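You operate a simulated robot arm through the tools that you are given. There is no shell and no other tool. Be economical: measure what you need, move in short steps, check, and stop when the job is done.

Carry out the task below with a simulated robot arm. There is one attempt and no reset: what you move stays moved.

Task
Fill the purple-collar vial with water to its line and stand it in the long white rack.
Fine: dose knob on HIGH; white WATER key; well 3. Set down upright: what you pick out.

Only the result counts: the job must be done as asked and must still hold three seconds after the hand-in. Knocking over, shifting, dropping, spilling or breaking anything else fails it.

Robot
A 6-joint arm with a two-finger parallel gripper, fixed in place. Base frame: the origin is at the foot of the arm, x ahead of it, y to its left, z up. Readings come in mm, degrees, newtons and seconds.
With the tool pointing down near the work surface it reaches from about 140 to 580 mm from the base axis. Its first joint turns from -66.0 to 66.0 degrees. Payload 2.1 kg.
Tool frame: the origin (TCP) lies between the finger pads and is the grasp point; the fingertips stand 30 mm ahead of it; z points along the fingers, y is the line along which they close. The gripper opens to 94 mm. The fingers are 28 mm wide and 10 mm thick; the gripper's body (50 by 96 mm) begins 55 mm behind the TCP.
Orientation is that of the tool frame in the base frame, as a unit quaternion [x, y, z, w]. With the fingers straight down and closing along the base's y, the tool's x points along the base's -x, its y along +y and its z along -z.

Tools
- The arm moves only by the tool drive_tool. Its argument "targets" is a list of rows, each a list of 7 numbers: the turn, a rotation vector about the base's x, y, z in units of 120 degrees (1.0 is 120 degrees), then the shift along the base's x, y, z in units of 150 mm (1.0 is 150 mm), then the opening in per cent of the stroke, from 0 (shut) to 100 (fully open). In form: [[ax, ay, az, dx, dy, dz, jaw], ...]. A call has 1 to 10 rows; each row is the pose to reach, as a shift and turn from the pose commanded when the call began. A call with a number of a shift or a turn outside -1 to 1 is refused whole. Each row takes 0.2 s and may step no farther than 50 mm and 8.6 degrees from the row before; otherwise, or with a gripper value out of range, the whole call is refused. Where a pose cannot be reached the arm comes as near as it can. A force on the tool above 40 N (or 10 N above the force at the start of the call, whichever is more), or a blocked arm, ends the call early, and 0.2 s more pass. The fingers move at their own pace (about 72 mm/s each) and stop on an object; they squeeze with about 22 N. The grip force told is the motor's: it shows also when the fingers shut on nothing. Time passes only in rows, and 0.2 s behind the last, so rows that repeat a pose let the fingers close. The reply holds the time, the measured pose of the TCP, the force on the tool along the base axes, the opening and the grip force, in the units named above and with some noise, with the torque about the TCP (base axes, N m) and any sound that the robot's microphone picked up, and new pictures: "pictures" is both (left out), scene, wrist or none.
- Cameras (640 x 400 px; columns grow to the right, rows downward): "scene" is fixed at [31.3, -356.8, 518]; the picture's right is [0.96, -0.28, 0.00], its down [-0.11, -0.37, -0.92] and it looks along [0.26, 0.89, -0.38] (base axes); focal length 354 px, centre (320, 200). "wrist" rides on the gripper at [76, 14, -102] in the tool frame; the picture's right is [-0.18, 0.98, 0.00], its down [-0.75, -0.14, -0.64] and it looks along [-0.63, -0.12, 0.77] (tool axes); focal length 243 px, centre (320, 200). There is no depth. A picture from a camera that has moved, and an enlarged one, comes with that camera's place and axes in the base frame and with its lens. The place of the scene camera against the robot may be out by one fixed shift of up to 18 mm in any direction.
- inspect(camera, box): a new picture of the part [left, top, right, bottom] of that camera's present view, enlarged. The clock stands still meanwhile.
- hand_in(): hands the job in; it is judged then, once.

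Work in short steps. Places have to be worked out from the pictures, the camera data and where the tool is seen: move nearer, look again, correct. Check each grasp and each placing, and mend what went wrong. You have 120 turns and 200 pictures in all, those below and enlarged ones among them. Open the gripper and draw the arm clear of the work before you hand the job in, unless the task says otherwise; then end with one line.

The tools are called after ">>>" as a command line: name --pt "numbers of a row" for each row, then --argument value for the rest, lists and objects as JSON in quotes. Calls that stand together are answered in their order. drive_tool: Moves the arm, as the interface text tells. Its arguments: {"type":"object","properties":{"targets":{"type":"array"},"pictures":{"type":"string","enum":["both","scene","wrist","none"]}},"required":["targets"]} The other tools are called the same way: inspect (camera, box) takes an enlarged picture of a part of a camera's view; hand_in () hands the job in.

At the start:

```text
time: 0.0
tcp_pos: [201.6, 232.3, 324.7]
orientation: [0.0, 1.0, 0.0, 0.0]
force: [0.1, -0.4, 0.2]
torque: [-0.03, -0.02, -0.02]
width: 93.9
finger_force: 0.1
```

scene: 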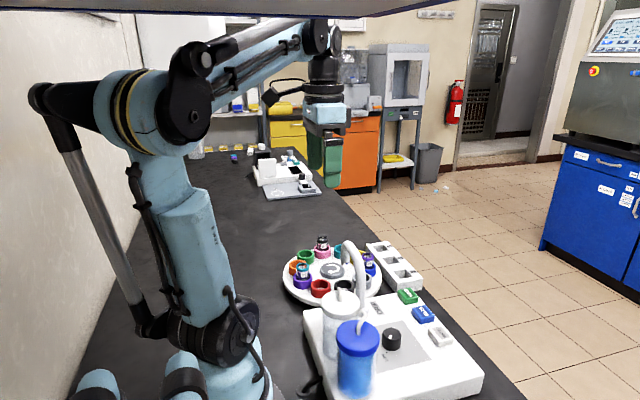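
wrist: 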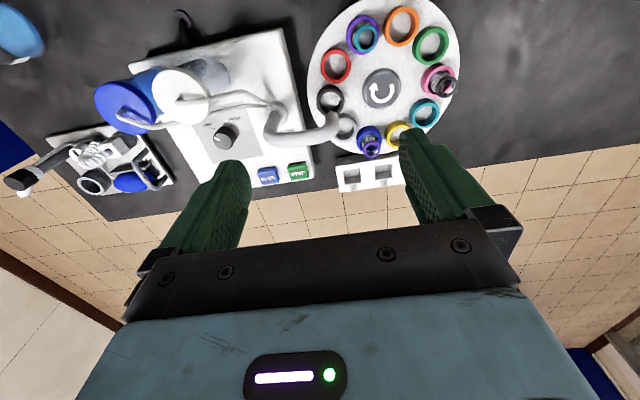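

The scene shows a carousel with vials, a dispenser with a knob and keys, and a white rack. I enlarge the relevant parts first.

>>> inspect --camera "scene" --box '[270, 220, 490, 400]'

>>> inspect --camera "wrist" --box '[290, 0, 480, 200]'

>>> inspect --camera "wrist" --box '[40, 20, 340, 210]'

>>> inspect --camera "scene" --box '[180, 130, 340, 220]'

```text
2.22 times, centred on (380, 310) of scene
camera zoom: at [31.3, -356.8, 518.0], right [0.96, -0.28, 0.0], down [-0.11, -0.37, -0.92], along [0.26, 0.89, -0.38], focal length 788 px, centre (187, -44)
```

zoom: 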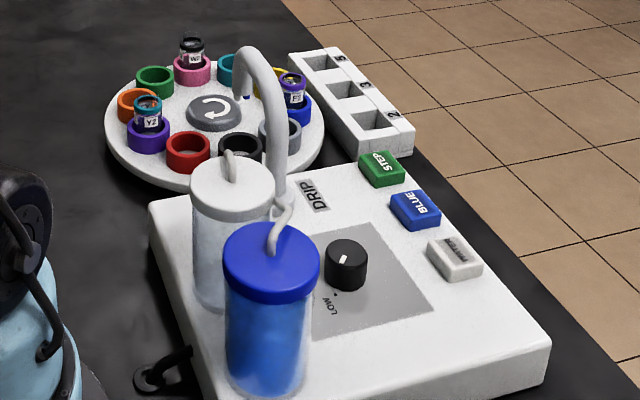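

```text
2.00 times, centred on (385, 100) of wrist
camera zoom: at [126.0, 245.7, 426.5], right [0.18, 0.98, 0.0], down [0.75, -0.14, 0.64], along [0.63, -0.12, -0.77], focal length 485 px, centre (190, 400)
```

zoom: 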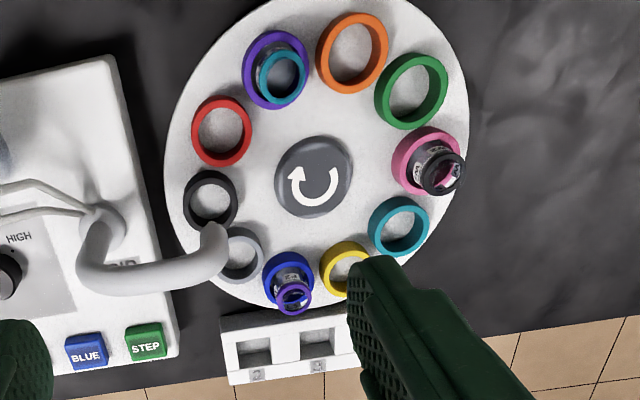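

```text
2.11 times, centred on (190, 115) of wrist
camera zoom: at [126.0, 245.7, 426.5], right [0.18, 0.98, 0.0], down [0.75, -0.14, 0.64], along [0.63, -0.12, -0.77], focal length 511 px, centre (594, 379)
```

zoom: 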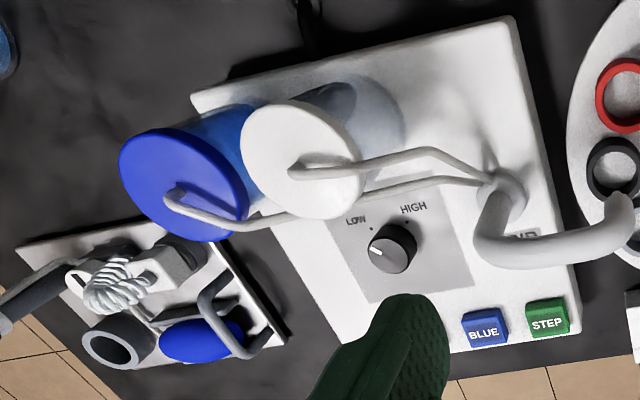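

```text
4.00 times, centred on (260, 175) of scene
camera zoom: at [31.3, -356.8, 518.0], right [0.96, -0.28, 0.0], down [-0.11, -0.37, -0.92], along [0.26, 0.89, -0.38], focal length 1418 px, centre (560, 300)
```

zoom: 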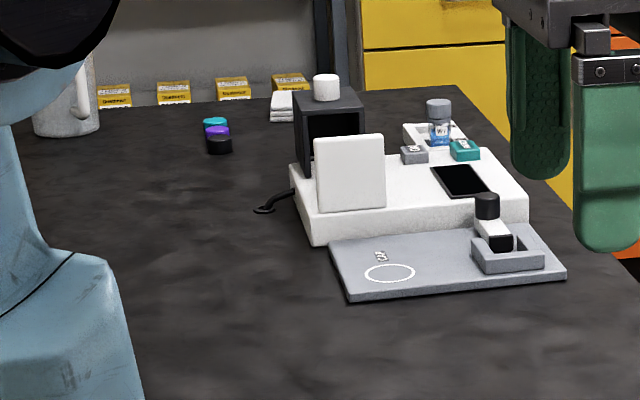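

Purple-collar vial sits in the blue holder; the spout is over the grey one. I enlarge the knob, rack labels and vial.

>>> inspect --camera "scene" --box '[360, 235, 425, 295]'

>>> inspect --camera "wrist" --box '[195, 110, 255, 150]'

>>> inspect --camera "scene" --box '[340, 240, 390, 290]'

>>> inspect --camera "scene" --box '[365, 300, 460, 360]'

```text
6.67 times, centred on (392, 265) of scene
camera zoom: at [31.3, -356.8, 518.0], right [0.96, -0.28, 0.0], down [-0.11, -0.37, -0.92], along [0.26, 0.89, -0.38], focal length 2363 px, centre (-163, -233)
```

zoom: 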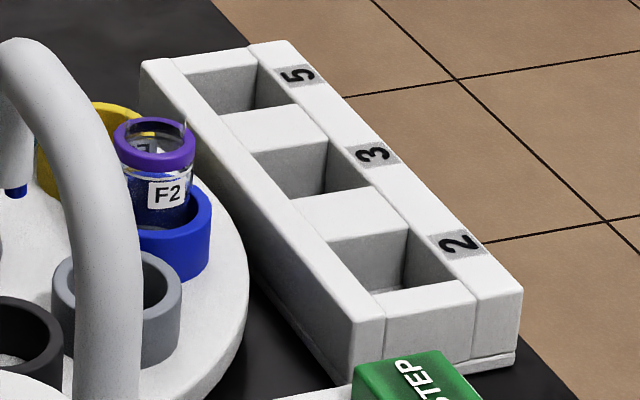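

```text
10.00 times, centred on (225, 130) of wrist
camera zoom: at [126.0, 245.7, 426.5], right [0.18, 0.98, 0.0], down [0.75, -0.14, 0.64], along [0.63, -0.12, -0.77], focal length 2426 px, centre (1270, 900)
```

zoom: 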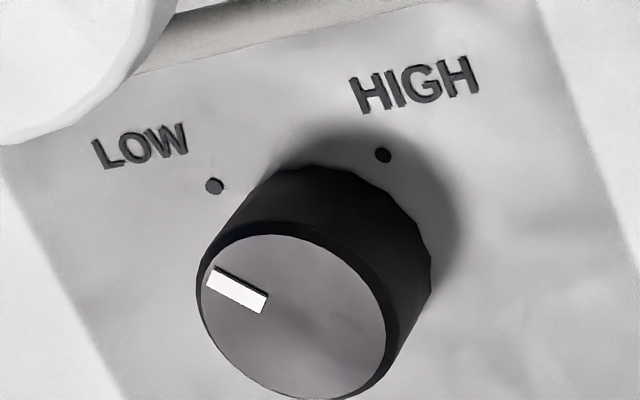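

```text
8.00 times, centred on (365, 265) of scene
camera zoom: at [31.3, -356.8, 518.0], right [0.96, -0.28, 0.0], down [-0.11, -0.37, -0.92], along [0.26, 0.89, -0.38], focal length 2836 px, centre (-40, -320)
```

zoom: 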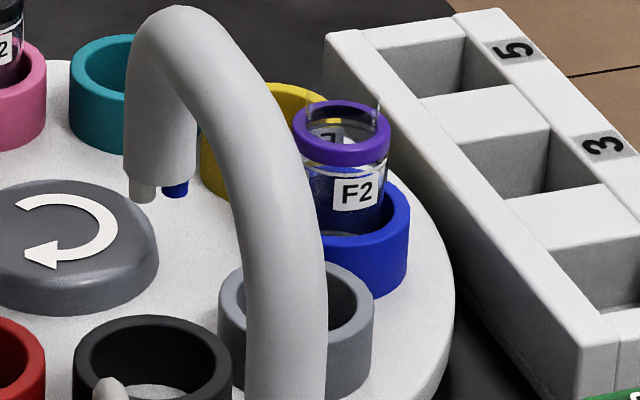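

```text
6.67 times, centred on (412, 330) of scene
camera zoom: at [31.3, -356.8, 518.0], right [0.96, -0.28, 0.0], down [-0.11, -0.37, -0.92], along [0.26, 0.89, -0.38], focal length 2363 px, centre (-297, -667)
```

zoom: 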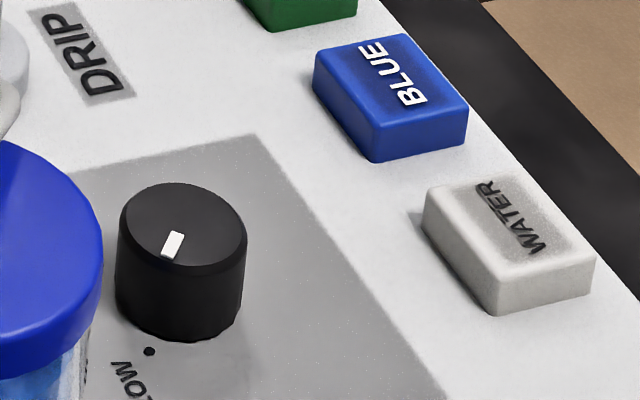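

The knob (about [271, 60]) points at LOW, and HIGH lies about 90° clockwise. The black cup is under the spout now, so the vial needs two clockwise steps. I move over the knob high up while yawing clockwise so the camera stays away from the bottles.

>>> drive_tool --pt "0 0 -0.07 0.05 -0.1 0 100" --pt "0 0 -0.14 0.1 -0.2 0 100" --pt "0 0 -0.21 0.15 -0.3 0 100" --pt "0 0 -0.28 0.2 -0.4 0 100" --pt "0 0 -0.35 0.25 -0.5 0 100" --pt "0 0 -0.42 0.3 -0.6 0 100" --pt "0 0 -0.49 0.35 -0.7 0 100" --pt "0 0 -0.56 0.4 -0.8 0 100" --pt "0 0 -0.63 0.45 -0.9 0 100" --pt "0 0 -0.7 0.466 -1.0 0 100"

```text
time: 2.2
tcp_pos: [271.5, 82.0, 324.8]
orientation: [0.671, 0.742, 0.0, 0.0]
force: [0.5, 0.2, 0.3]
torque: [0.02, -0.02, 0.03]
width: 93.9
finger_force: 0.1
camera wrist: at [277.8, 158.4, 426.7], right [1.0, -0.08, 0.0], down [-0.06, -0.76, 0.64], along [-0.05, -0.64, -0.77], focal length 243 px, centre (320, 200)
```

scene: 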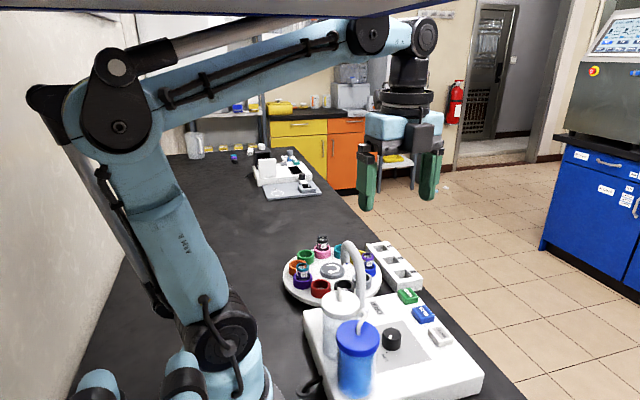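
wrist: 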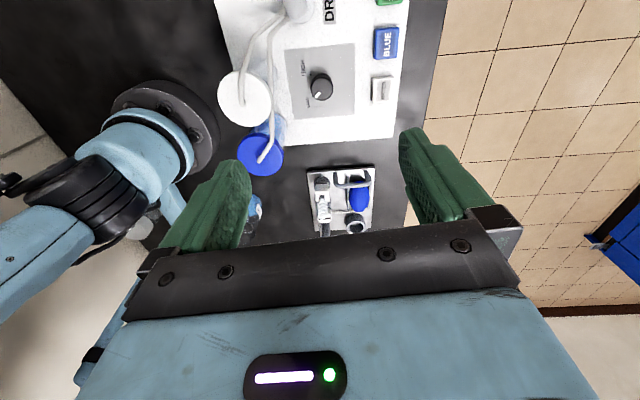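

I enlarge knob, bottles and keys from here for a second bearing.

>>> inspect --camera "wrist" --box '[280, 50, 360, 120]'

>>> inspect --camera "wrist" --box '[210, 0, 420, 200]'

```text
5.71 times, centred on (320, 85) of wrist
camera zoom: at [277.8, 158.4, 426.7], right [1.0, -0.08, 0.0], down [-0.06, -0.76, 0.64], along [-0.05, -0.64, -0.77], focal length 1386 px, centre (320, 857)
```

zoom: 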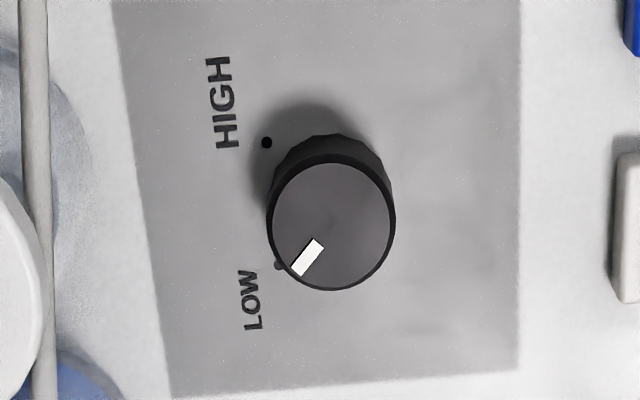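

```text
2.00 times, centred on (315, 100) of wrist
camera zoom: at [277.8, 158.4, 426.7], right [1.0, -0.08, 0.0], down [-0.06, -0.76, 0.64], along [-0.05, -0.64, -0.77], focal length 485 px, centre (330, 400)
```

zoom: 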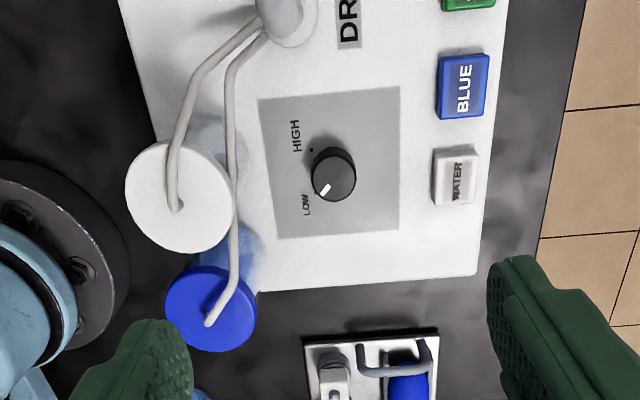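

Two bearings agree: knob top centre ≈ (271.7, 60.2, 70), radius ~15, panel z≈47. Tubes at x≈220 call for keeping the body's long side along y, so I work around yaw -180; go there at z≈190.

>>> drive_tool --pt "0 0 -0.068 0.0 -0.05 -0.1 70" --pt "0 0 -0.136 0.0 -0.1 -0.2 70" --pt "0 0 -0.204 0.0 -0.147 -0.3 70" --pt "0 0 -0.272 0.001 -0.147 -0.4 70" --pt "0 0 -0.34 0.001 -0.147 -0.5 70" --pt "0 0 -0.408 0.001 -0.147 -0.6 70" --pt "0 0 -0.476 0.001 -0.147 -0.7 70" --pt "0 0 -0.544 0.001 -0.147 -0.8 70" --pt "0 0 -0.608 0.001 -0.147 -0.9 70" --pt "0 0 -0.608 0.001 -0.147 -0.9 70"

```text
time: 4.4
tcp_pos: [272.5, 59.9, 187.9]
orientation: [0.98, 0.199, 0.001, 0.0]
force: [-0.5, 0.4, -0.6]
torque: [-0.03, 0.0, -0.02]
width: 65.8
finger_force: 0.0
camera wrist: at [348.2, 76.1, 291.0], right [0.21, -0.98, 0.0], down [-0.75, -0.16, 0.64], along [-0.63, -0.14, -0.77], focal length 243 px, centre (320, 200)
```

scene: 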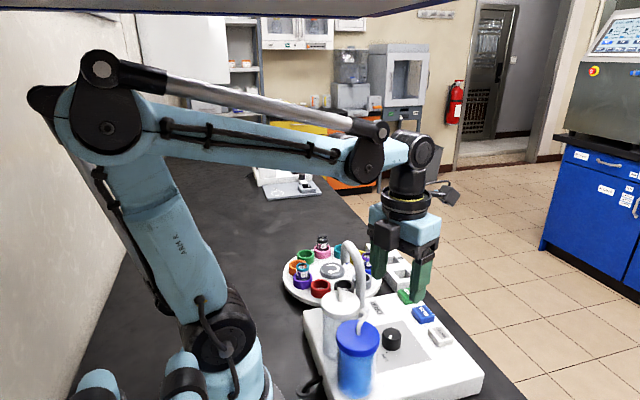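
wrist: 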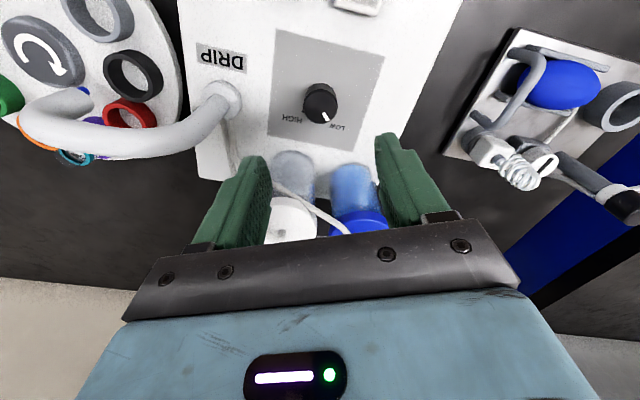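

Yaw is -157°. I test in the air that the wrist reaches -205°.

>>> drive_tool --pt "0 0 -0.07 0 0 0 55" --pt "0 0 -0.14 0 0 0 55" --pt "0 0 -0.21 0 0 0 55" --pt "0 0 -0.28 0 0 0 55" --pt "0 0 -0.35 0 0 0 55" --pt "0 0 -0.4 0 0 0 55" --pt "0 0 -0.4 0 0 0 55" --pictures "none"

```text
time: 6.0
tcp_pos: [193.6, -122.5, 187.6]
orientation: [0.976, -0.216, 0.0, -0.001]
force: [-0.6, -0.5, -0.8]
torque: [0.05, 0.03, -0.02]
width: 51.5
finger_force: 0.0
out of reach, approached as far as the arm can: row 1, 2, 3, 4, 5, 6, 7
```

The wrist's limit is near yaw -160° here, and the arm swung aside. I check the scene, then unwind at height.

>>> drive_tool --pt "0 0 0 0 0 0.25 55" --pt "0 0 0 0 0 0.5 55" --pt "0 0 0 0 0 0.8 55"

```text
time: 6.8
tcp_pos: [192.6, -124.8, 298.6]
orientation: [0.977, -0.215, 0.0, 0.0]
force: [0.2, 0.1, -0.1]
torque: [-0.02, 0.03, -0.02]
width: 51.7
finger_force: 0.1
camera wrist: at [256.1, -170.9, 401.1], right [-0.58, -0.81, 0.0], down [-0.62, 0.45, 0.64], along [-0.52, 0.37, -0.77], focal length 243 px, centre (320, 200)
```

scene: 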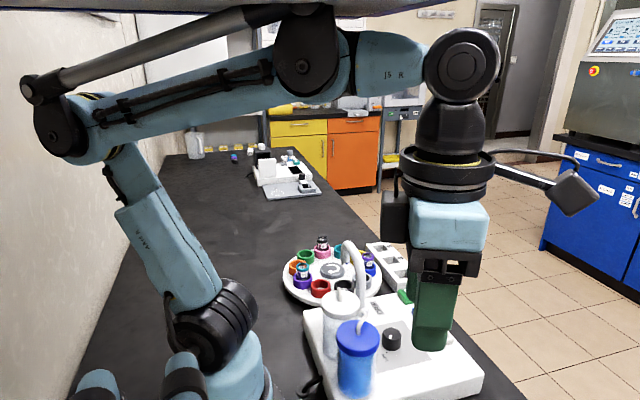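
wrist: 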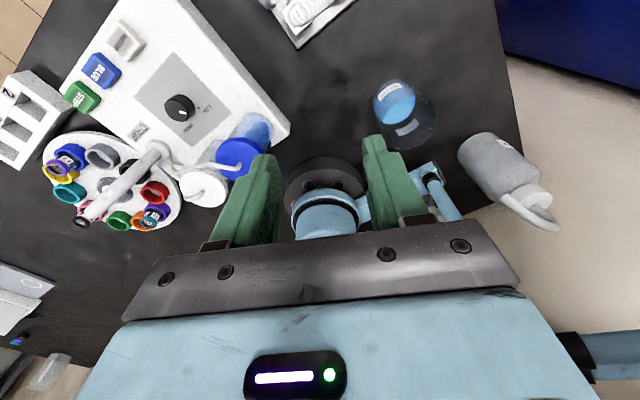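

Nothing is disturbed. I unwind the wrist (+84° per call) at height.

>>> drive_tool --pt "0 0 0.07 0 0 0 55" --pt "0 0 0.14 0 0 0 55" --pt "0 0 0.21 0 0 0 55" --pt "0 0 0.28 0 0 0 55" --pt "0 0 0.35 0 0 0 55" --pt "0 0 0.42 0 0 0 55" --pt "0 0 0.49 0 0 0 55" --pt "0 0 0.56 0 0 0 55" --pt "0 0 0.63 0 0 0 55" --pt "0 0 0.7 0 0 0 55" --pictures "none"

>>> drive_tool --pt "0 0 0.07 0 0 0 55" --pt "0 0 0.14 0 0 0 55" --pt "0 0 0.21 0 0 0 55" --pt "0 0 0.28 0 0 0 55" --pt "0 0 0.35 0 0 0 55" --pt "0 0 0.42 0 0 0 55" --pt "0 0 0.49 0 0 0 55" --pt "0 0 0.56 0 0 0 55" --pt "0 0 0.63 0 0 0 55" --pt "0 0 0.7 0 0 0 55" --pictures "none"

>>> drive_tool --pt "0 0 0.07 0 0 0 55" --pt "0 0 0.14 0 0 0 55" --pt "0 0 0.21 0 0 0 55" --pt "0 0 0.28 0 0 0 55" --pt "0 0 0.35 0 0 0 55" --pt "0 0 0.42 0 0 0 55" --pt "0 0 0.49 0 0 0 55" --pt "0 0 0.56 0 0 0 55" --pt "0 0 0.63 0 0 0 55" --pt "0 0 0.7 0 0 0 55" --pictures "none"

>>> drive_tool --pt "0 0 0.07 0 0 0 55" --pt "0 0 0.14 0 0 0 55" --pt "0 0 0.21 0 0 0 55" --pt "0 0 0.28 0 0 0 55" --pt "0 0 0.35 0 0 0 55" --pt "0 0 0.42 0 0 0 55" --pt "0 0 0.49 0 0 0 55" --pt "0 0 0.56 0 0 0 55" --pt "0 0 0.63 0 0 0 55" --pt "0 0 0.7 0 0 0 55" --pictures "none"

```text
time: 9.0
tcp_pos: [193.2, -126.3, 299.2]
orientation: [0.869, 0.494, 0.0, 0.001]
force: [0.0, -0.4, 0.1]
torque: [0.01, 0.03, 0.03]
width: 51.8
finger_force: 0.0
```

```text
time: 11.2
tcp_pos: [191.7, -126.2, 299.6]
orientation: [0.316, 0.949, 0.0, -0.001]
force: [-0.7, 0.8, 0.8]
torque: [0.01, 0.03, 0.02]
width: 51.9
finger_force: 0.1
```

```text
time: 13.4
tcp_pos: [192.3, -127.0, 297.6]
orientation: [-0.4, 0.917, 0.001, 0.0]
force: [1.1, 0.5, 0.1]
torque: [0.02, 0.01, 0.02]
width: 51.6
finger_force: 0.1
```

```text
time: 15.6
tcp_pos: [191.7, -125.8, 299.2]
orientation: [0.911, -0.413, 0.0, 0.0]
force: [0.7, 0.0, 0.0]
torque: [0.0, 0.0, -0.01]
width: 51.5
finger_force: 0.0
```

The arm is now at (192, -126, 299), yaw +131°. I move back towards the knob, then yaw to 180°.

>>> drive_tool --pt "0 0 0 0.1 0.2 0 55" --pt "0 0 0 0.2 0.4 0 55" --pt "0 0 0 0.3 0.6 0 55" --pt "0 0 0 0.42 0.8 0 55" --pt "0 0 0.07 0.53 1.0 0 55" --pt "0 0 0.14 0.53 1.0 0 55" --pt "0 0 0.21 0.53 1.0 0 55" --pictures "none"

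```text
time: 17.2
tcp_pos: [271.3, 25.0, 310.1]
orientation: [0.979, -0.205, 0.001, 0.001]
force: [-0.8, -0.3, -0.1]
torque: [0.04, -0.01, 0.03]
width: 51.8
finger_force: 0.3
```

Now align over the knob at yaw 180° and z≈190.

>>> drive_tool --pt "0 0 0.0 0.0 0.12 0 55" --pt "0 0 0.05 0.003 0.235 0 55" --pt "0 0 0.1 0.003 0.235 -0.2 55" --pt "0 0 0.15 0.003 0.235 -0.4 55" --pt "0 0 0.1975 0.003 0.235 -0.6 55" --pt "0 0 0.1975 0.003 0.235 -0.8 55" --pt "0 0 0.1975 0.003 0.235 -0.8 55"

```text
time: 18.8
tcp_pos: [270.7, 59.5, 188.6]
orientation: [1.0, 0.0, 0.0, 0.0]
force: [-0.8, -0.7, -1.0]
torque: [0.03, -0.03, -0.01]
width: 51.8
finger_force: 0.1
camera wrist: at [347.2, 44.0, 290.6], right [-0.18, -0.98, 0.0], down [-0.75, 0.14, 0.64], along [-0.63, 0.12, -0.77], focal length 243 px, centre (320, 200)
```

scene: 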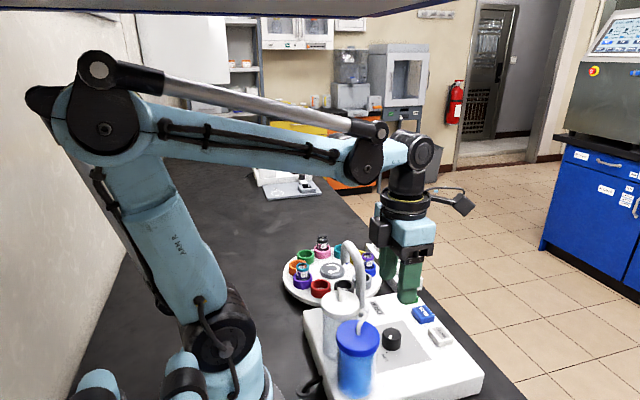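
wrist: 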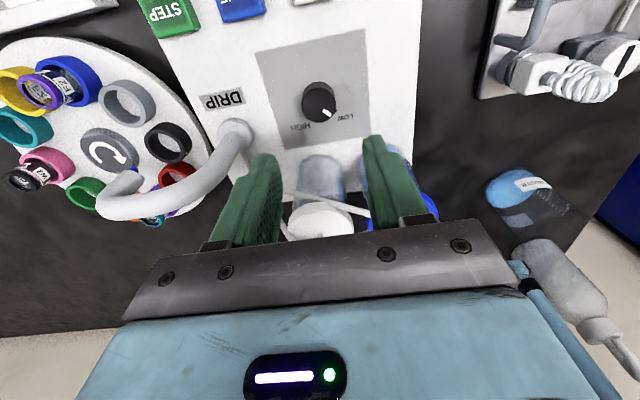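

I take a close look at the knob from here.

>>> inspect --camera "wrist" --box '[280, 75, 360, 135]'

```text
6.67 times, centred on (320, 105) of wrist
camera zoom: at [347.2, 44.0, 290.6], right [-0.18, -0.98, 0.0], down [-0.75, 0.14, 0.64], along [-0.63, 0.12, -0.77], focal length 1618 px, centre (320, 833)
```

zoom: 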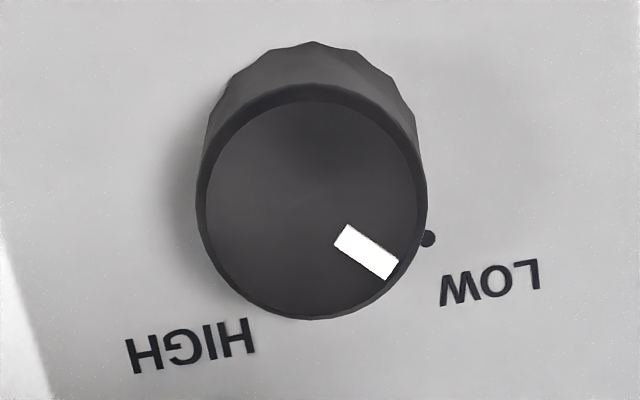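

The knob centre checks out at ≈(272.5, 59.8). I descend so the tips reach z≈60 and close on it.

>>> drive_tool --pt "0 0 0 0.01 0.0 -0.2 55" --pt "0 0 0 0.01 0.0 -0.4 55" --pt "0 0 0 0.01 0.0 -0.55 55" --pt "0 0 0 0.01 0.0 -0.667 55" --pt "0 0 0 0.01 0.0 -0.667 55"

```text
time: 20.0
tcp_pos: [274.1, 60.1, 90.4]
orientation: [1.0, -0.001, 0.001, 0.0]
force: [0.5, -0.8, 0.6]
torque: [0.0, 0.0, -0.03]
width: 51.8
finger_force: 0.1
camera wrist: at [350.0, 44.5, 192.3], right [-0.19, -0.98, 0.0], down [-0.75, 0.14, 0.64], along [-0.63, 0.12, -0.77], focal length 243 px, centre (320, 200)
```

scene: 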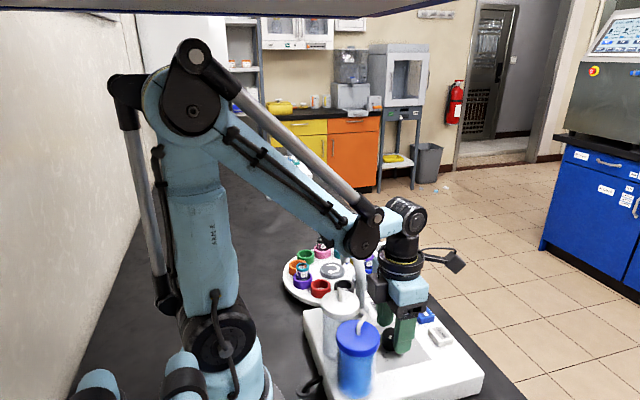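
wrist: 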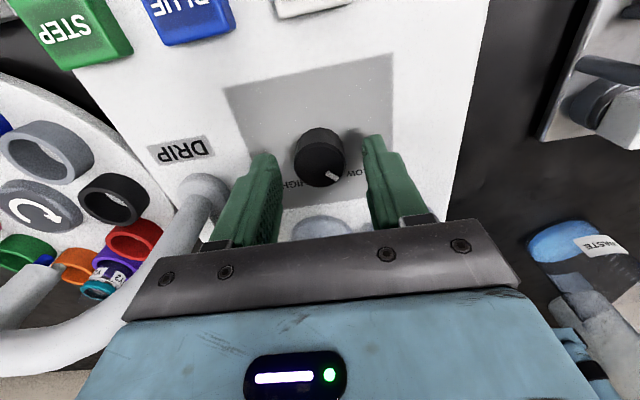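

The fingers straddle the knob. Close.

>>> drive_tool --pt "0 0 0 0 0 0 20" --pt "0 0 0 0 0 0 20" --pt "0 0 0 0 0 0 20" --pictures "none"

```text
time: 20.8
tcp_pos: [273.8, 60.6, 89.3]
orientation: [1.0, -0.001, -0.001, 0.0]
force: [2.8, 5.7, -12.4]
torque: [-0.11, 0.17, -0.03]
width: 31.2
finger_force: 45.1
```

Gripped at 31 mm. I turn it clockwise by 33°.

>>> drive_tool --pt "0 0 -0.07 0 0 0 20" --pt "0 0 -0.14 0 0 0 20" --pt "0 0 -0.21 0 0 0 20" --pt "0 0 -0.275 0 0 0 20" --pt "0 0 -0.275 0 0 0 20" --pictures "wrist"

```text
time: 22.0
tcp_pos: [273.0, 58.1, 90.3]
orientation: [0.958, -0.286, 0.001, 0.002]
force: [9.2, -3.9, -34.5]
torque: [-0.15, -0.64, 0.0]
width: 31.6
finger_force: 44.9
camera wrist: at [329.3, 4.9, 192.9], right [-0.69, -0.72, 0.0], down [-0.55, 0.53, 0.64], along [-0.46, 0.44, -0.77], focal length 243 px, centre (320, 200)
```

wrist: 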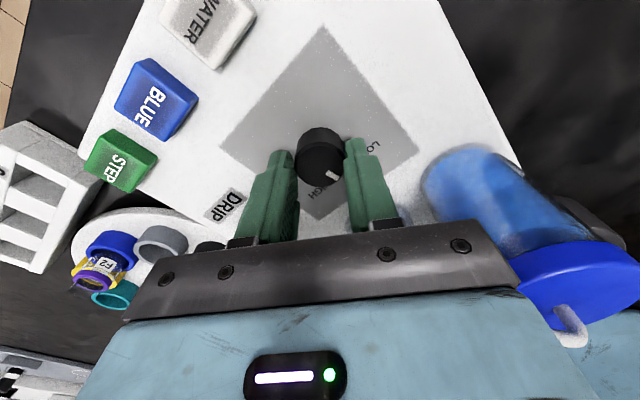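

The knob turned along. I release, swing back, and regrip.

>>> drive_tool --pt "0 0 0 0 0 0 50" --pt "0 0 0 0 0 0 50" --pt "0 0 0.07 0 0 0 50" --pt "0 0 0.14 0 0 0 50" --pt "0 0 0.21 0 0 0 50" --pt "0 0 0.275 0 0 0 50" --pt "0 0 0.275 0 0 0 50" --pictures "wrist"

```text
time: 23.6
tcp_pos: [272.8, 60.8, 91.0]
orientation: [1.0, -0.001, 0.0, -0.001]
force: [-0.3, 1.0, 0.5]
torque: [-0.02, 0.03, -0.03]
width: 46.9
finger_force: 0.1
camera wrist: at [349.6, 45.1, 192.6], right [-0.18, -0.98, 0.0], down [-0.75, 0.14, 0.64], along [-0.63, 0.12, -0.77], focal length 243 px, centre (320, 200)
```

wrist: 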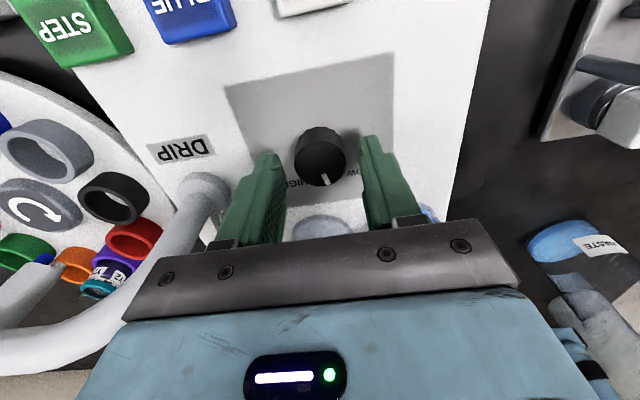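

It turned about 33°. Second grip and turn.

>>> drive_tool --pt "0 0 0 0 0 0 22" --pt "0 0 0 0 0 0 22" --pt "0 0 0 0 0 0 22" --pt "0 0 -0.07 0 0 0 22" --pt "0 0 -0.14 0 0 0 22" --pt "0 0 -0.21 0 0 0 22" --pt "0 0 -0.275 0 0 0 22" --pt "0 0 -0.275 0 0 0 22" --pictures "none"

>>> drive_tool --pt "0 0 0 0 0 0 50" --pt "0 0 0 0 0 0 50" --pt "0 0 0.07 0 0 0 50" --pt "0 0 0.14 0 0 0 50" --pt "0 0 0.21 0 0 0 50" --pt "0 0 0.275 0 0 0 50" --pt "0 0 0.275 0 0 0 50" --pictures "wrist"

>>> inspect --camera "wrist" --box '[280, 115, 370, 205]'

```text
time: 25.4
tcp_pos: [273.2, 59.9, 91.3]
orientation: [0.958, -0.286, -0.002, 0.001]
force: [-10.4, 1.5, -14.9]
torque: [-0.61, -0.57, -0.02]
width: 31.2
finger_force: 45.2
```

```text
time: 27.0
tcp_pos: [273.3, 58.7, 91.9]
orientation: [1.0, 0.0, 0.0, 0.0]
force: [-0.1, 0.5, -0.6]
torque: [-0.01, 0.0, -0.02]
width: 47.1
finger_force: 0.1
camera wrist: at [349.8, 44.6, 193.0], right [-0.18, -0.98, 0.0], down [-0.75, 0.14, 0.64], along [-0.63, 0.12, -0.77], focal length 243 px, centre (320, 200)
```

wrist: 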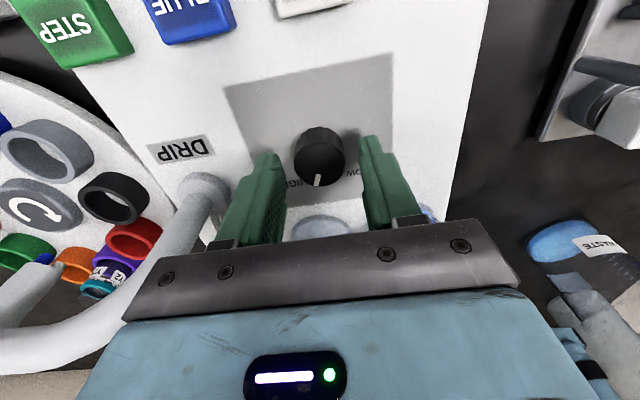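

```text
4.44 times, centred on (325, 160) of wrist
camera zoom: at [349.8, 44.6, 193.0], right [-0.18, -0.98, 0.0], down [-0.75, 0.14, 0.64], along [-0.63, 0.12, -0.77], focal length 1078 px, centre (298, 378)
```

zoom: 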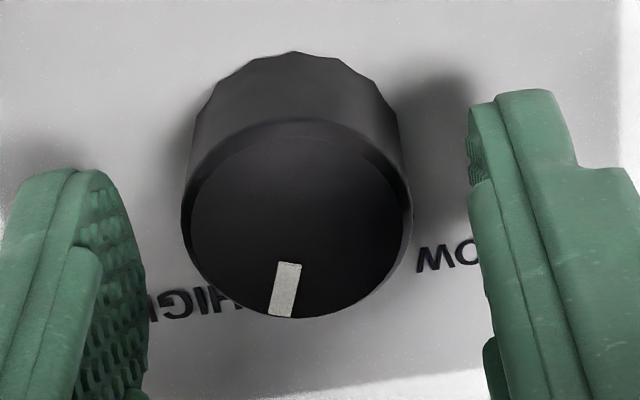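

The pointer is now ~163° and HIGH ~135-138°; another ~-26° is needed.

>>> drive_tool --pt "0 0 0 0 0 0 22" --pt "0 0 0 0 0 0 22" --pt "0 0 0 0 0 0 22" --pt "0 0 -0.07 0 0 0 22" --pt "0 0 -0.14 0 0 0 22" --pt "0 0 -0.217 0 0 0 22" --pt "0 0 -0.217 0 0 0 22" --pictures "none"

>>> drive_tool --pt "0 0 0 0 0 0 50" --pt "0 0 0 0 0 0 50" --pt "0 0 0 0 0 0.2 50" --pt "0 0 0 0 0 0.4 50" --pt "0 0 0.07 0 0 0.6 50" --pt "0 0 0.14 0 0 0.75 50" --pt "0 0 0.217 0 0 0.75 50" --pictures "wrist"

>>> inspect --camera "wrist" --box '[280, 75, 360, 135]'

```text
refused: row 6 steps farther than a row can; nothing moved
```

```text
refused: row 7 steps farther than a row can; nothing moved
```

```text
6.67 times, centred on (320, 105) of wrist
camera zoom: at [349.8, 44.6, 193.0], right [-0.18, -0.98, 0.0], down [-0.75, 0.14, 0.64], along [-0.63, 0.12, -0.77], focal length 1618 px, centre (320, 833)
```

zoom: 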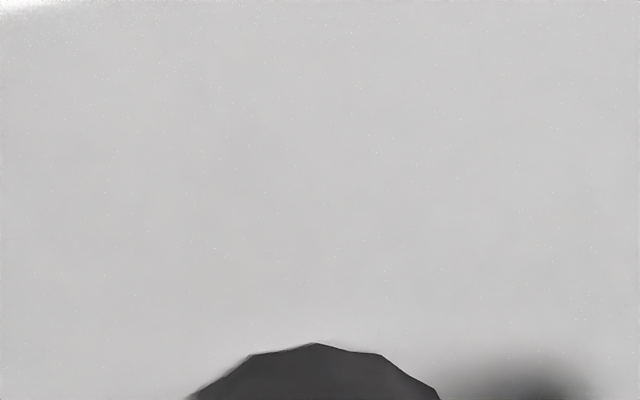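

The row steps were slightly too large; the same again with smaller ones.

>>> drive_tool --pt "0 0 0 0 0 0 22" --pt "0 0 0 0 0 0 22" --pt "0 0 0 0 0 0 22" --pt "0 0 -0.06 0 0 0 22" --pt "0 0 -0.12 0 0 0 22" --pt "0 0 -0.18 0 0 0 22" --pt "0 0 -0.22 0 0 0 22" --pt "0 0 -0.22 0 0 0 22" --pictures "none"

>>> drive_tool --pt "0 0 0 0 0 0 50" --pt "0 0 0 0 0 0 50" --pt "0 0 0 0 0 0.2 50" --pt "0 0 0.06 0 0 0.4 50" --pt "0 0 0.12 0 0 0.6 50" --pt "0 0 0.18 0 0 0.7 50" --pt "0 0 0.22 0 0 0.7 50" --pictures "wrist"

>>> inspect --camera "wrist" --box '[280, 75, 360, 135]'

```text
time: 28.8
tcp_pos: [272.7, 59.7, 90.5]
orientation: [0.973, -0.229, 0.0, 0.001]
force: [0.5, -0.4, -2.5]
torque: [0.02, 0.01, 0.43]
width: 31.5
finger_force: 45.1
```

```text
time: 30.4
tcp_pos: [272.2, 60.7, 195.4]
orientation: [1.0, 0.0, 0.0, -0.001]
force: [0.3, 0.3, 0.3]
torque: [0.0, -0.03, -0.01]
width: 47.0
finger_force: 0.1
camera wrist: at [348.8, 44.9, 298.1], right [-0.18, -0.98, 0.0], down [-0.75, 0.14, 0.64], along [-0.63, 0.12, -0.77], focal length 243 px, centre (320, 200)
```

wrist: 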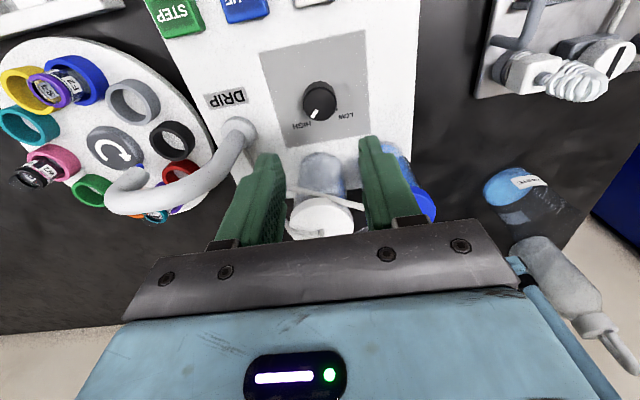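

```text
6.67 times, centred on (320, 105) of wrist
camera zoom: at [348.8, 44.9, 298.1], right [-0.18, -0.98, 0.0], down [-0.75, 0.14, 0.64], along [-0.63, 0.12, -0.77], focal length 1618 px, centre (320, 833)
```

zoom: 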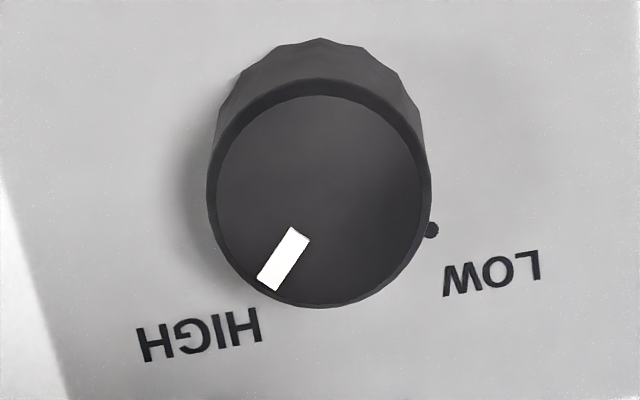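

The knob points at HIGH (139°, mirror of the start). Now I close the gripper and move above the STEP key (~(359,159)).

>>> drive_tool --pt "0 0 0 0.2 0.2 0 30" --pt "0 0 0 0.4 0.4 0 0" --pt "0 0 0 0.5 0.6 0 0" --pt "0 0 0 0.58 0.66 -0.1 0" --pt "0 0 0 0.58 0.66 -0.3 0" --pt "0 0 0 0.58 0.66 -0.4 0"

>>> inspect --camera "wrist" --box '[220, 60, 420, 185]'

```text
time: 31.8
tcp_pos: [361.0, 157.1, 135.1]
orientation: [1.0, -0.001, 0.0, 0.0]
force: [-0.1, -0.1, -0.3]
torque: [0.02, -0.01, -0.02]
width: 0.0
finger_force: 21.6
camera wrist: at [436.9, 141.4, 237.3], right [-0.19, -0.98, 0.0], down [-0.75, 0.14, 0.64], along [-0.63, 0.12, -0.77], focal length 243 px, centre (320, 200)
```

scene: 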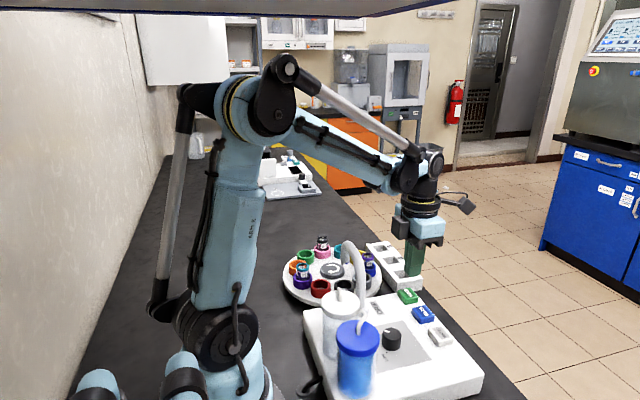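
wrist: 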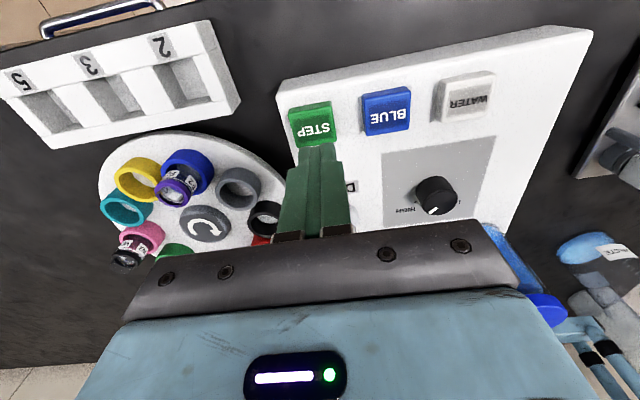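

```text
3.20 times, centred on (320, 122) of wrist
camera zoom: at [436.9, 141.4, 237.3], right [-0.19, -0.98, 0.0], down [-0.75, 0.14, 0.64], along [-0.63, 0.12, -0.77], focal length 776 px, centre (320, 448)
```

zoom: 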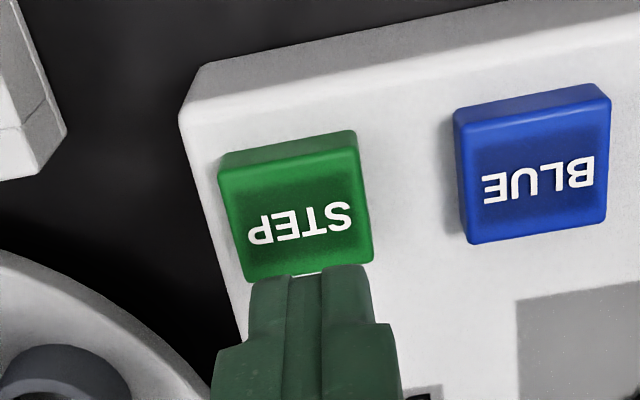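

STEP centre ≈ (362, 161.5), tops ≈57. I come down to just above it, then press gradually.

>>> drive_tool --pt "0 0 0 0.007 0.03 -0.15 0" --pt "0 0 0 0.007 0.03 -0.267 0" --pt "0 0 0 0.007 0.03 -0.28 0" --pt "0 0 0 0.007 0.03 -0.293 0" --pt "0 0 0 0.007 0.03 -0.307 0" --pt "0 0 0 0.007 0.03 -0.307 0" --pictures "wrist"

```text
time: 33.2
tcp_pos: [360.6, 162.1, 89.9]
orientation: [1.0, -0.001, 0.0, 0.0]
force: [0.6, 0.3, 0.2]
torque: [0.04, -0.02, -0.01]
width: 0.0
finger_force: 22.4
camera wrist: at [437.4, 147.7, 192.0], right [-0.19, -0.98, 0.0], down [-0.75, 0.14, 0.64], along [-0.63, 0.12, -0.77], focal length 243 px, centre (320, 200)
```

wrist: 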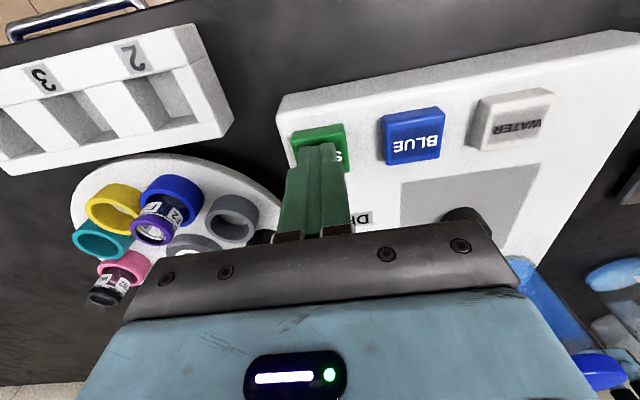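

Now the press itself in 2 mm rows, then straight back up.

>>> drive_tool --pt "0 0 0 0 0 -0.015 0" --pt "0 0 0 0 0 -0.03 0" --pt "0 0 0 0 0 -0.045 0" --pt "0 0 0 0 0 -0.03 0" --pt "0 0 0 0 0 0 0" --pt "0 0 0 0 0 0 0" --pictures "wrist"

```text
time: 34.6
tcp_pos: [362.5, 163.4, 89.7]
orientation: [1.0, -0.002, 0.0, 0.0]
force: [1.2, -0.5, 0.6]
torque: [0.0, 0.05, 0.02]
width: 0.2
finger_force: 22.1
heard: click
camera wrist: at [437.7, 147.2, 191.5], right [-0.19, -0.98, 0.0], down [-0.75, 0.14, 0.64], along [-0.63, 0.12, -0.77], focal length 243 px, centre (320, 200)
```

wrist: 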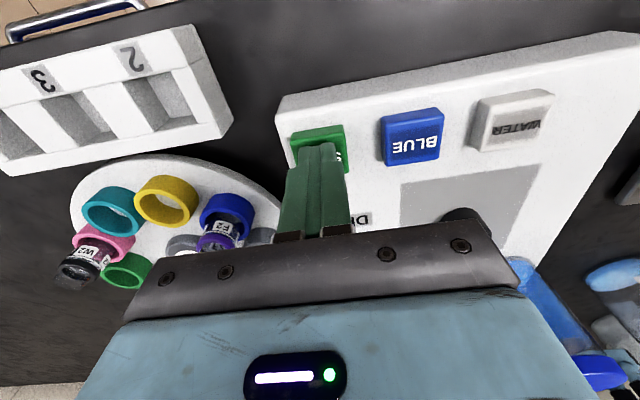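

One click, one clockwise step. Press again.

>>> drive_tool --pt "0 0 0 0 0 -0.015 0" --pt "0 0 0 0 0 -0.03 0" --pt "0 0 0 0 0 -0.045 0" --pt "0 0 0 0 0 -0.03 0" --pt "0 0 0 0 0 0 0" --pt "0 0 0 0 0 0.15 0" --pt "0 0 0 0 0 0.3 0" --pt "0 0 0 0 0 0.3 0"

>>> inspect --camera "scene" --box '[280, 230, 400, 305]'

```text
time: 36.4
tcp_pos: [362.9, 163.5, 135.7]
orientation: [1.0, -0.001, 0.0, 0.0]
force: [-0.2, -0.2, 0.5]
torque: [0.01, 0.01, 0.03]
width: 0.0
finger_force: 22.2
heard: click
camera wrist: at [438.3, 148.5, 237.7], right [-0.19, -0.98, 0.0], down [-0.75, 0.14, 0.64], along [-0.63, 0.12, -0.77], focal length 243 px, centre (320, 200)
```

scene: 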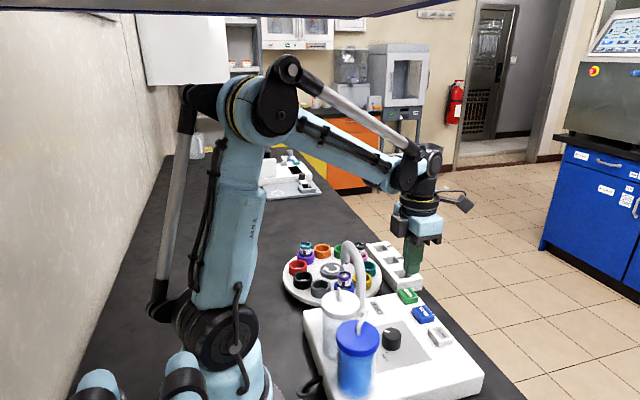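
wrist: 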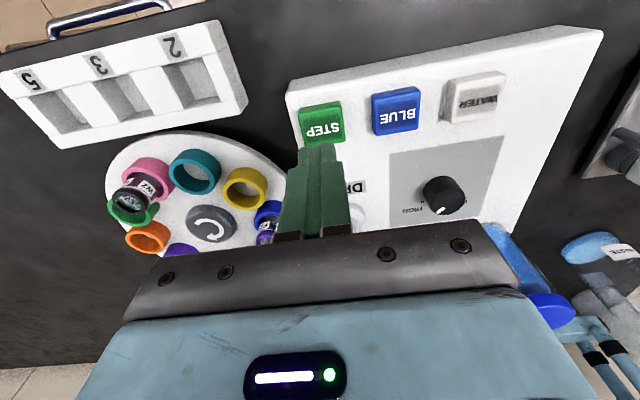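

```text
5.33 times, centred on (340, 268) of scene
camera zoom: at [31.3, -356.8, 518.0], right [0.96, -0.28, 0.0], down [-0.11, -0.37, -0.92], along [0.26, 0.89, -0.38], focal length 1891 px, centre (213, -160)
```

zoom: 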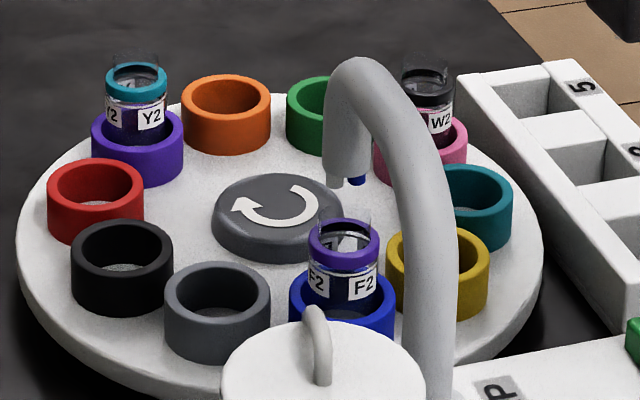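

The vial is now under the nozzle, after two clicks. I move over WATER (~(363, 50)) and hover above it.

>>> drive_tool --pt "0 0 0 0.0 -0.25 0 0" --pt "0 0 0 0.0 -0.5 0 0" --pt "0 0 0 0.0 -0.75 0 0" --pt "0 0 0 0.0 -0.75 -0.15 0" --pt "0 0 0 0 -0.75 -0.28 0" --pt "0 0 0 0 -0.75 -0.28 0"

>>> inspect --camera "scene" --box '[325, 260, 365, 290]'

```text
time: 37.8
tcp_pos: [361.8, 50.3, 92.9]
orientation: [1.0, -0.001, 0.0, 0.0]
force: [-0.4, -0.9, 0.1]
torque: [0.02, -0.02, -0.01]
width: 0.1
finger_force: 22.1
camera wrist: at [437.3, 35.8, 194.9], right [-0.19, -0.98, 0.0], down [-0.75, 0.14, 0.64], along [-0.63, 0.12, -0.77], focal length 243 px, centre (320, 200)
```

scene: 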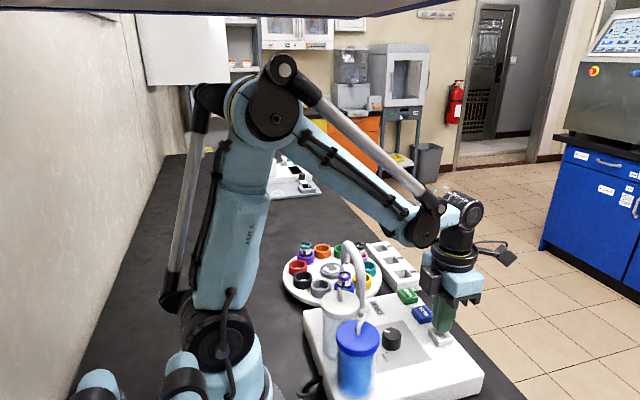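
wrist: 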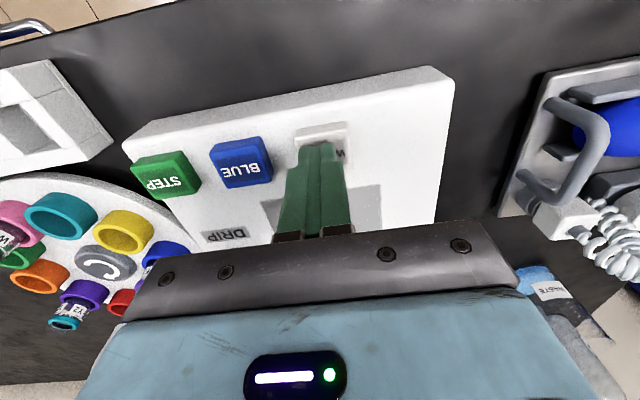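

```text
13.33 times, centred on (345, 275) of scene
camera zoom: at [31.3, -356.8, 518.0], right [0.96, -0.28, 0.0], down [-0.11, -0.37, -0.92], along [0.26, 0.89, -0.38], focal length 4727 px, centre (-13, -800)
```

zoom: 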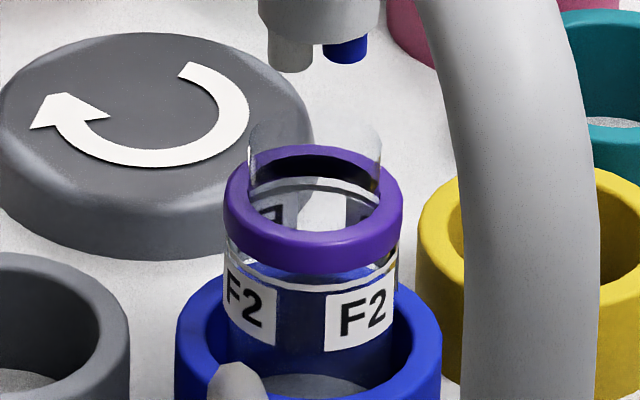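

The fill line is the white ring just above the labels; the vial is empty. I give WATER one brief press and look.

>>> drive_tool --pt "0 0 0 0 0 -0.025 0" --pt "0 0 0 0 0 -0.045 0" --pt "0 0 0 0 0 -0.063 0" --pt "0 0 0 0 0 -0.04 0" --pt "0 0 0 0 0 0.02 0" --pt "0 0 0 0 0 0.05 0" --pictures "none"

>>> inspect --camera "scene" --box '[325, 260, 365, 290]'

```text
time: 39.2
tcp_pos: [360.6, 51.2, 100.6]
orientation: [1.0, -0.001, 0.0, 0.0]
force: [-0.3, -0.2, 1.1]
torque: [0.02, 0.02, 0.03]
width: 0.1
finger_force: 21.9
heard: click
```

```text
13.33 times, centred on (345, 275) of scene
camera zoom: at [31.3, -356.8, 518.0], right [0.96, -0.28, 0.0], down [-0.11, -0.37, -0.92], along [0.26, 0.89, -0.38], focal length 4727 px, centre (-13, -800)
```

zoom: 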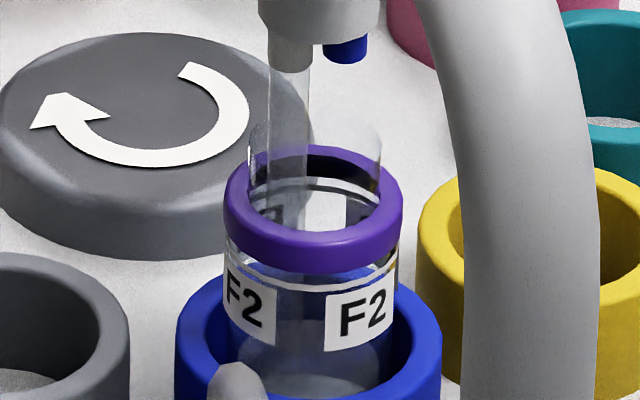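

Water is running. I wait a moment close above the key and watch.

>>> drive_tool --pt "0 0 0 0 0 -0.04 0" --pictures "none"

>>> inspect --camera "scene" --box '[325, 260, 365, 290]'

```text
time: 39.6
tcp_pos: [361.7, 51.0, 94.8]
orientation: [1.0, -0.002, 0.0, 0.0]
force: [-0.5, 0.3, -0.2]
torque: [0.02, -0.04, -0.02]
width: 0.3
finger_force: 21.5
```

```text
13.33 times, centred on (345, 275) of scene
camera zoom: at [31.3, -356.8, 518.0], right [0.96, -0.28, 0.0], down [-0.11, -0.37, -0.92], along [0.26, 0.89, -0.38], focal length 4727 px, centre (-13, -800)
```

zoom: 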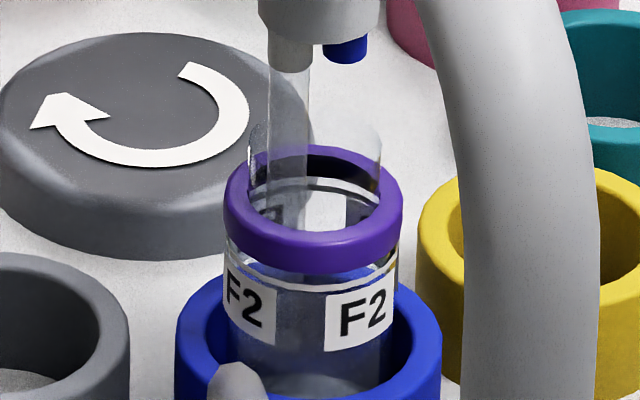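

Level is starting to rise. Wait and watch further.

>>> drive_tool --pt "0 0 0 0 0 0 0" --pt "0 0 0 0 0 0 0" --pictures "none"

>>> inspect --camera "scene" --box '[325, 260, 365, 290]'

```text
time: 40.2
tcp_pos: [361.1, 49.7, 94.0]
orientation: [1.0, 0.0, 0.001, 0.0]
force: [0.1, 0.1, 0.0]
torque: [0.0, 0.03, 0.0]
width: 0.0
finger_force: 21.7
```

```text
13.33 times, centred on (345, 275) of scene
camera zoom: at [31.3, -356.8, 518.0], right [0.96, -0.28, 0.0], down [-0.11, -0.37, -0.92], along [0.26, 0.89, -0.38], focal length 4727 px, centre (-13, -800)
```

zoom: 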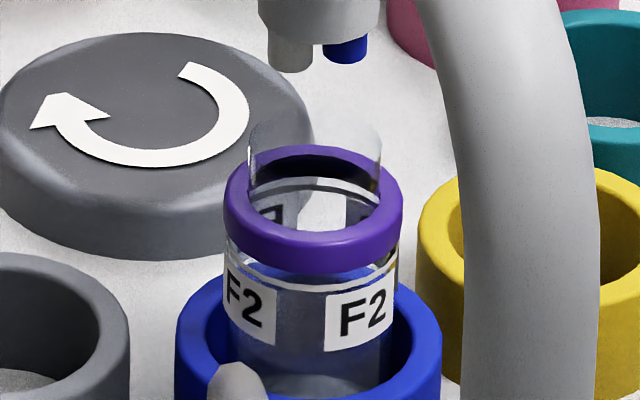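

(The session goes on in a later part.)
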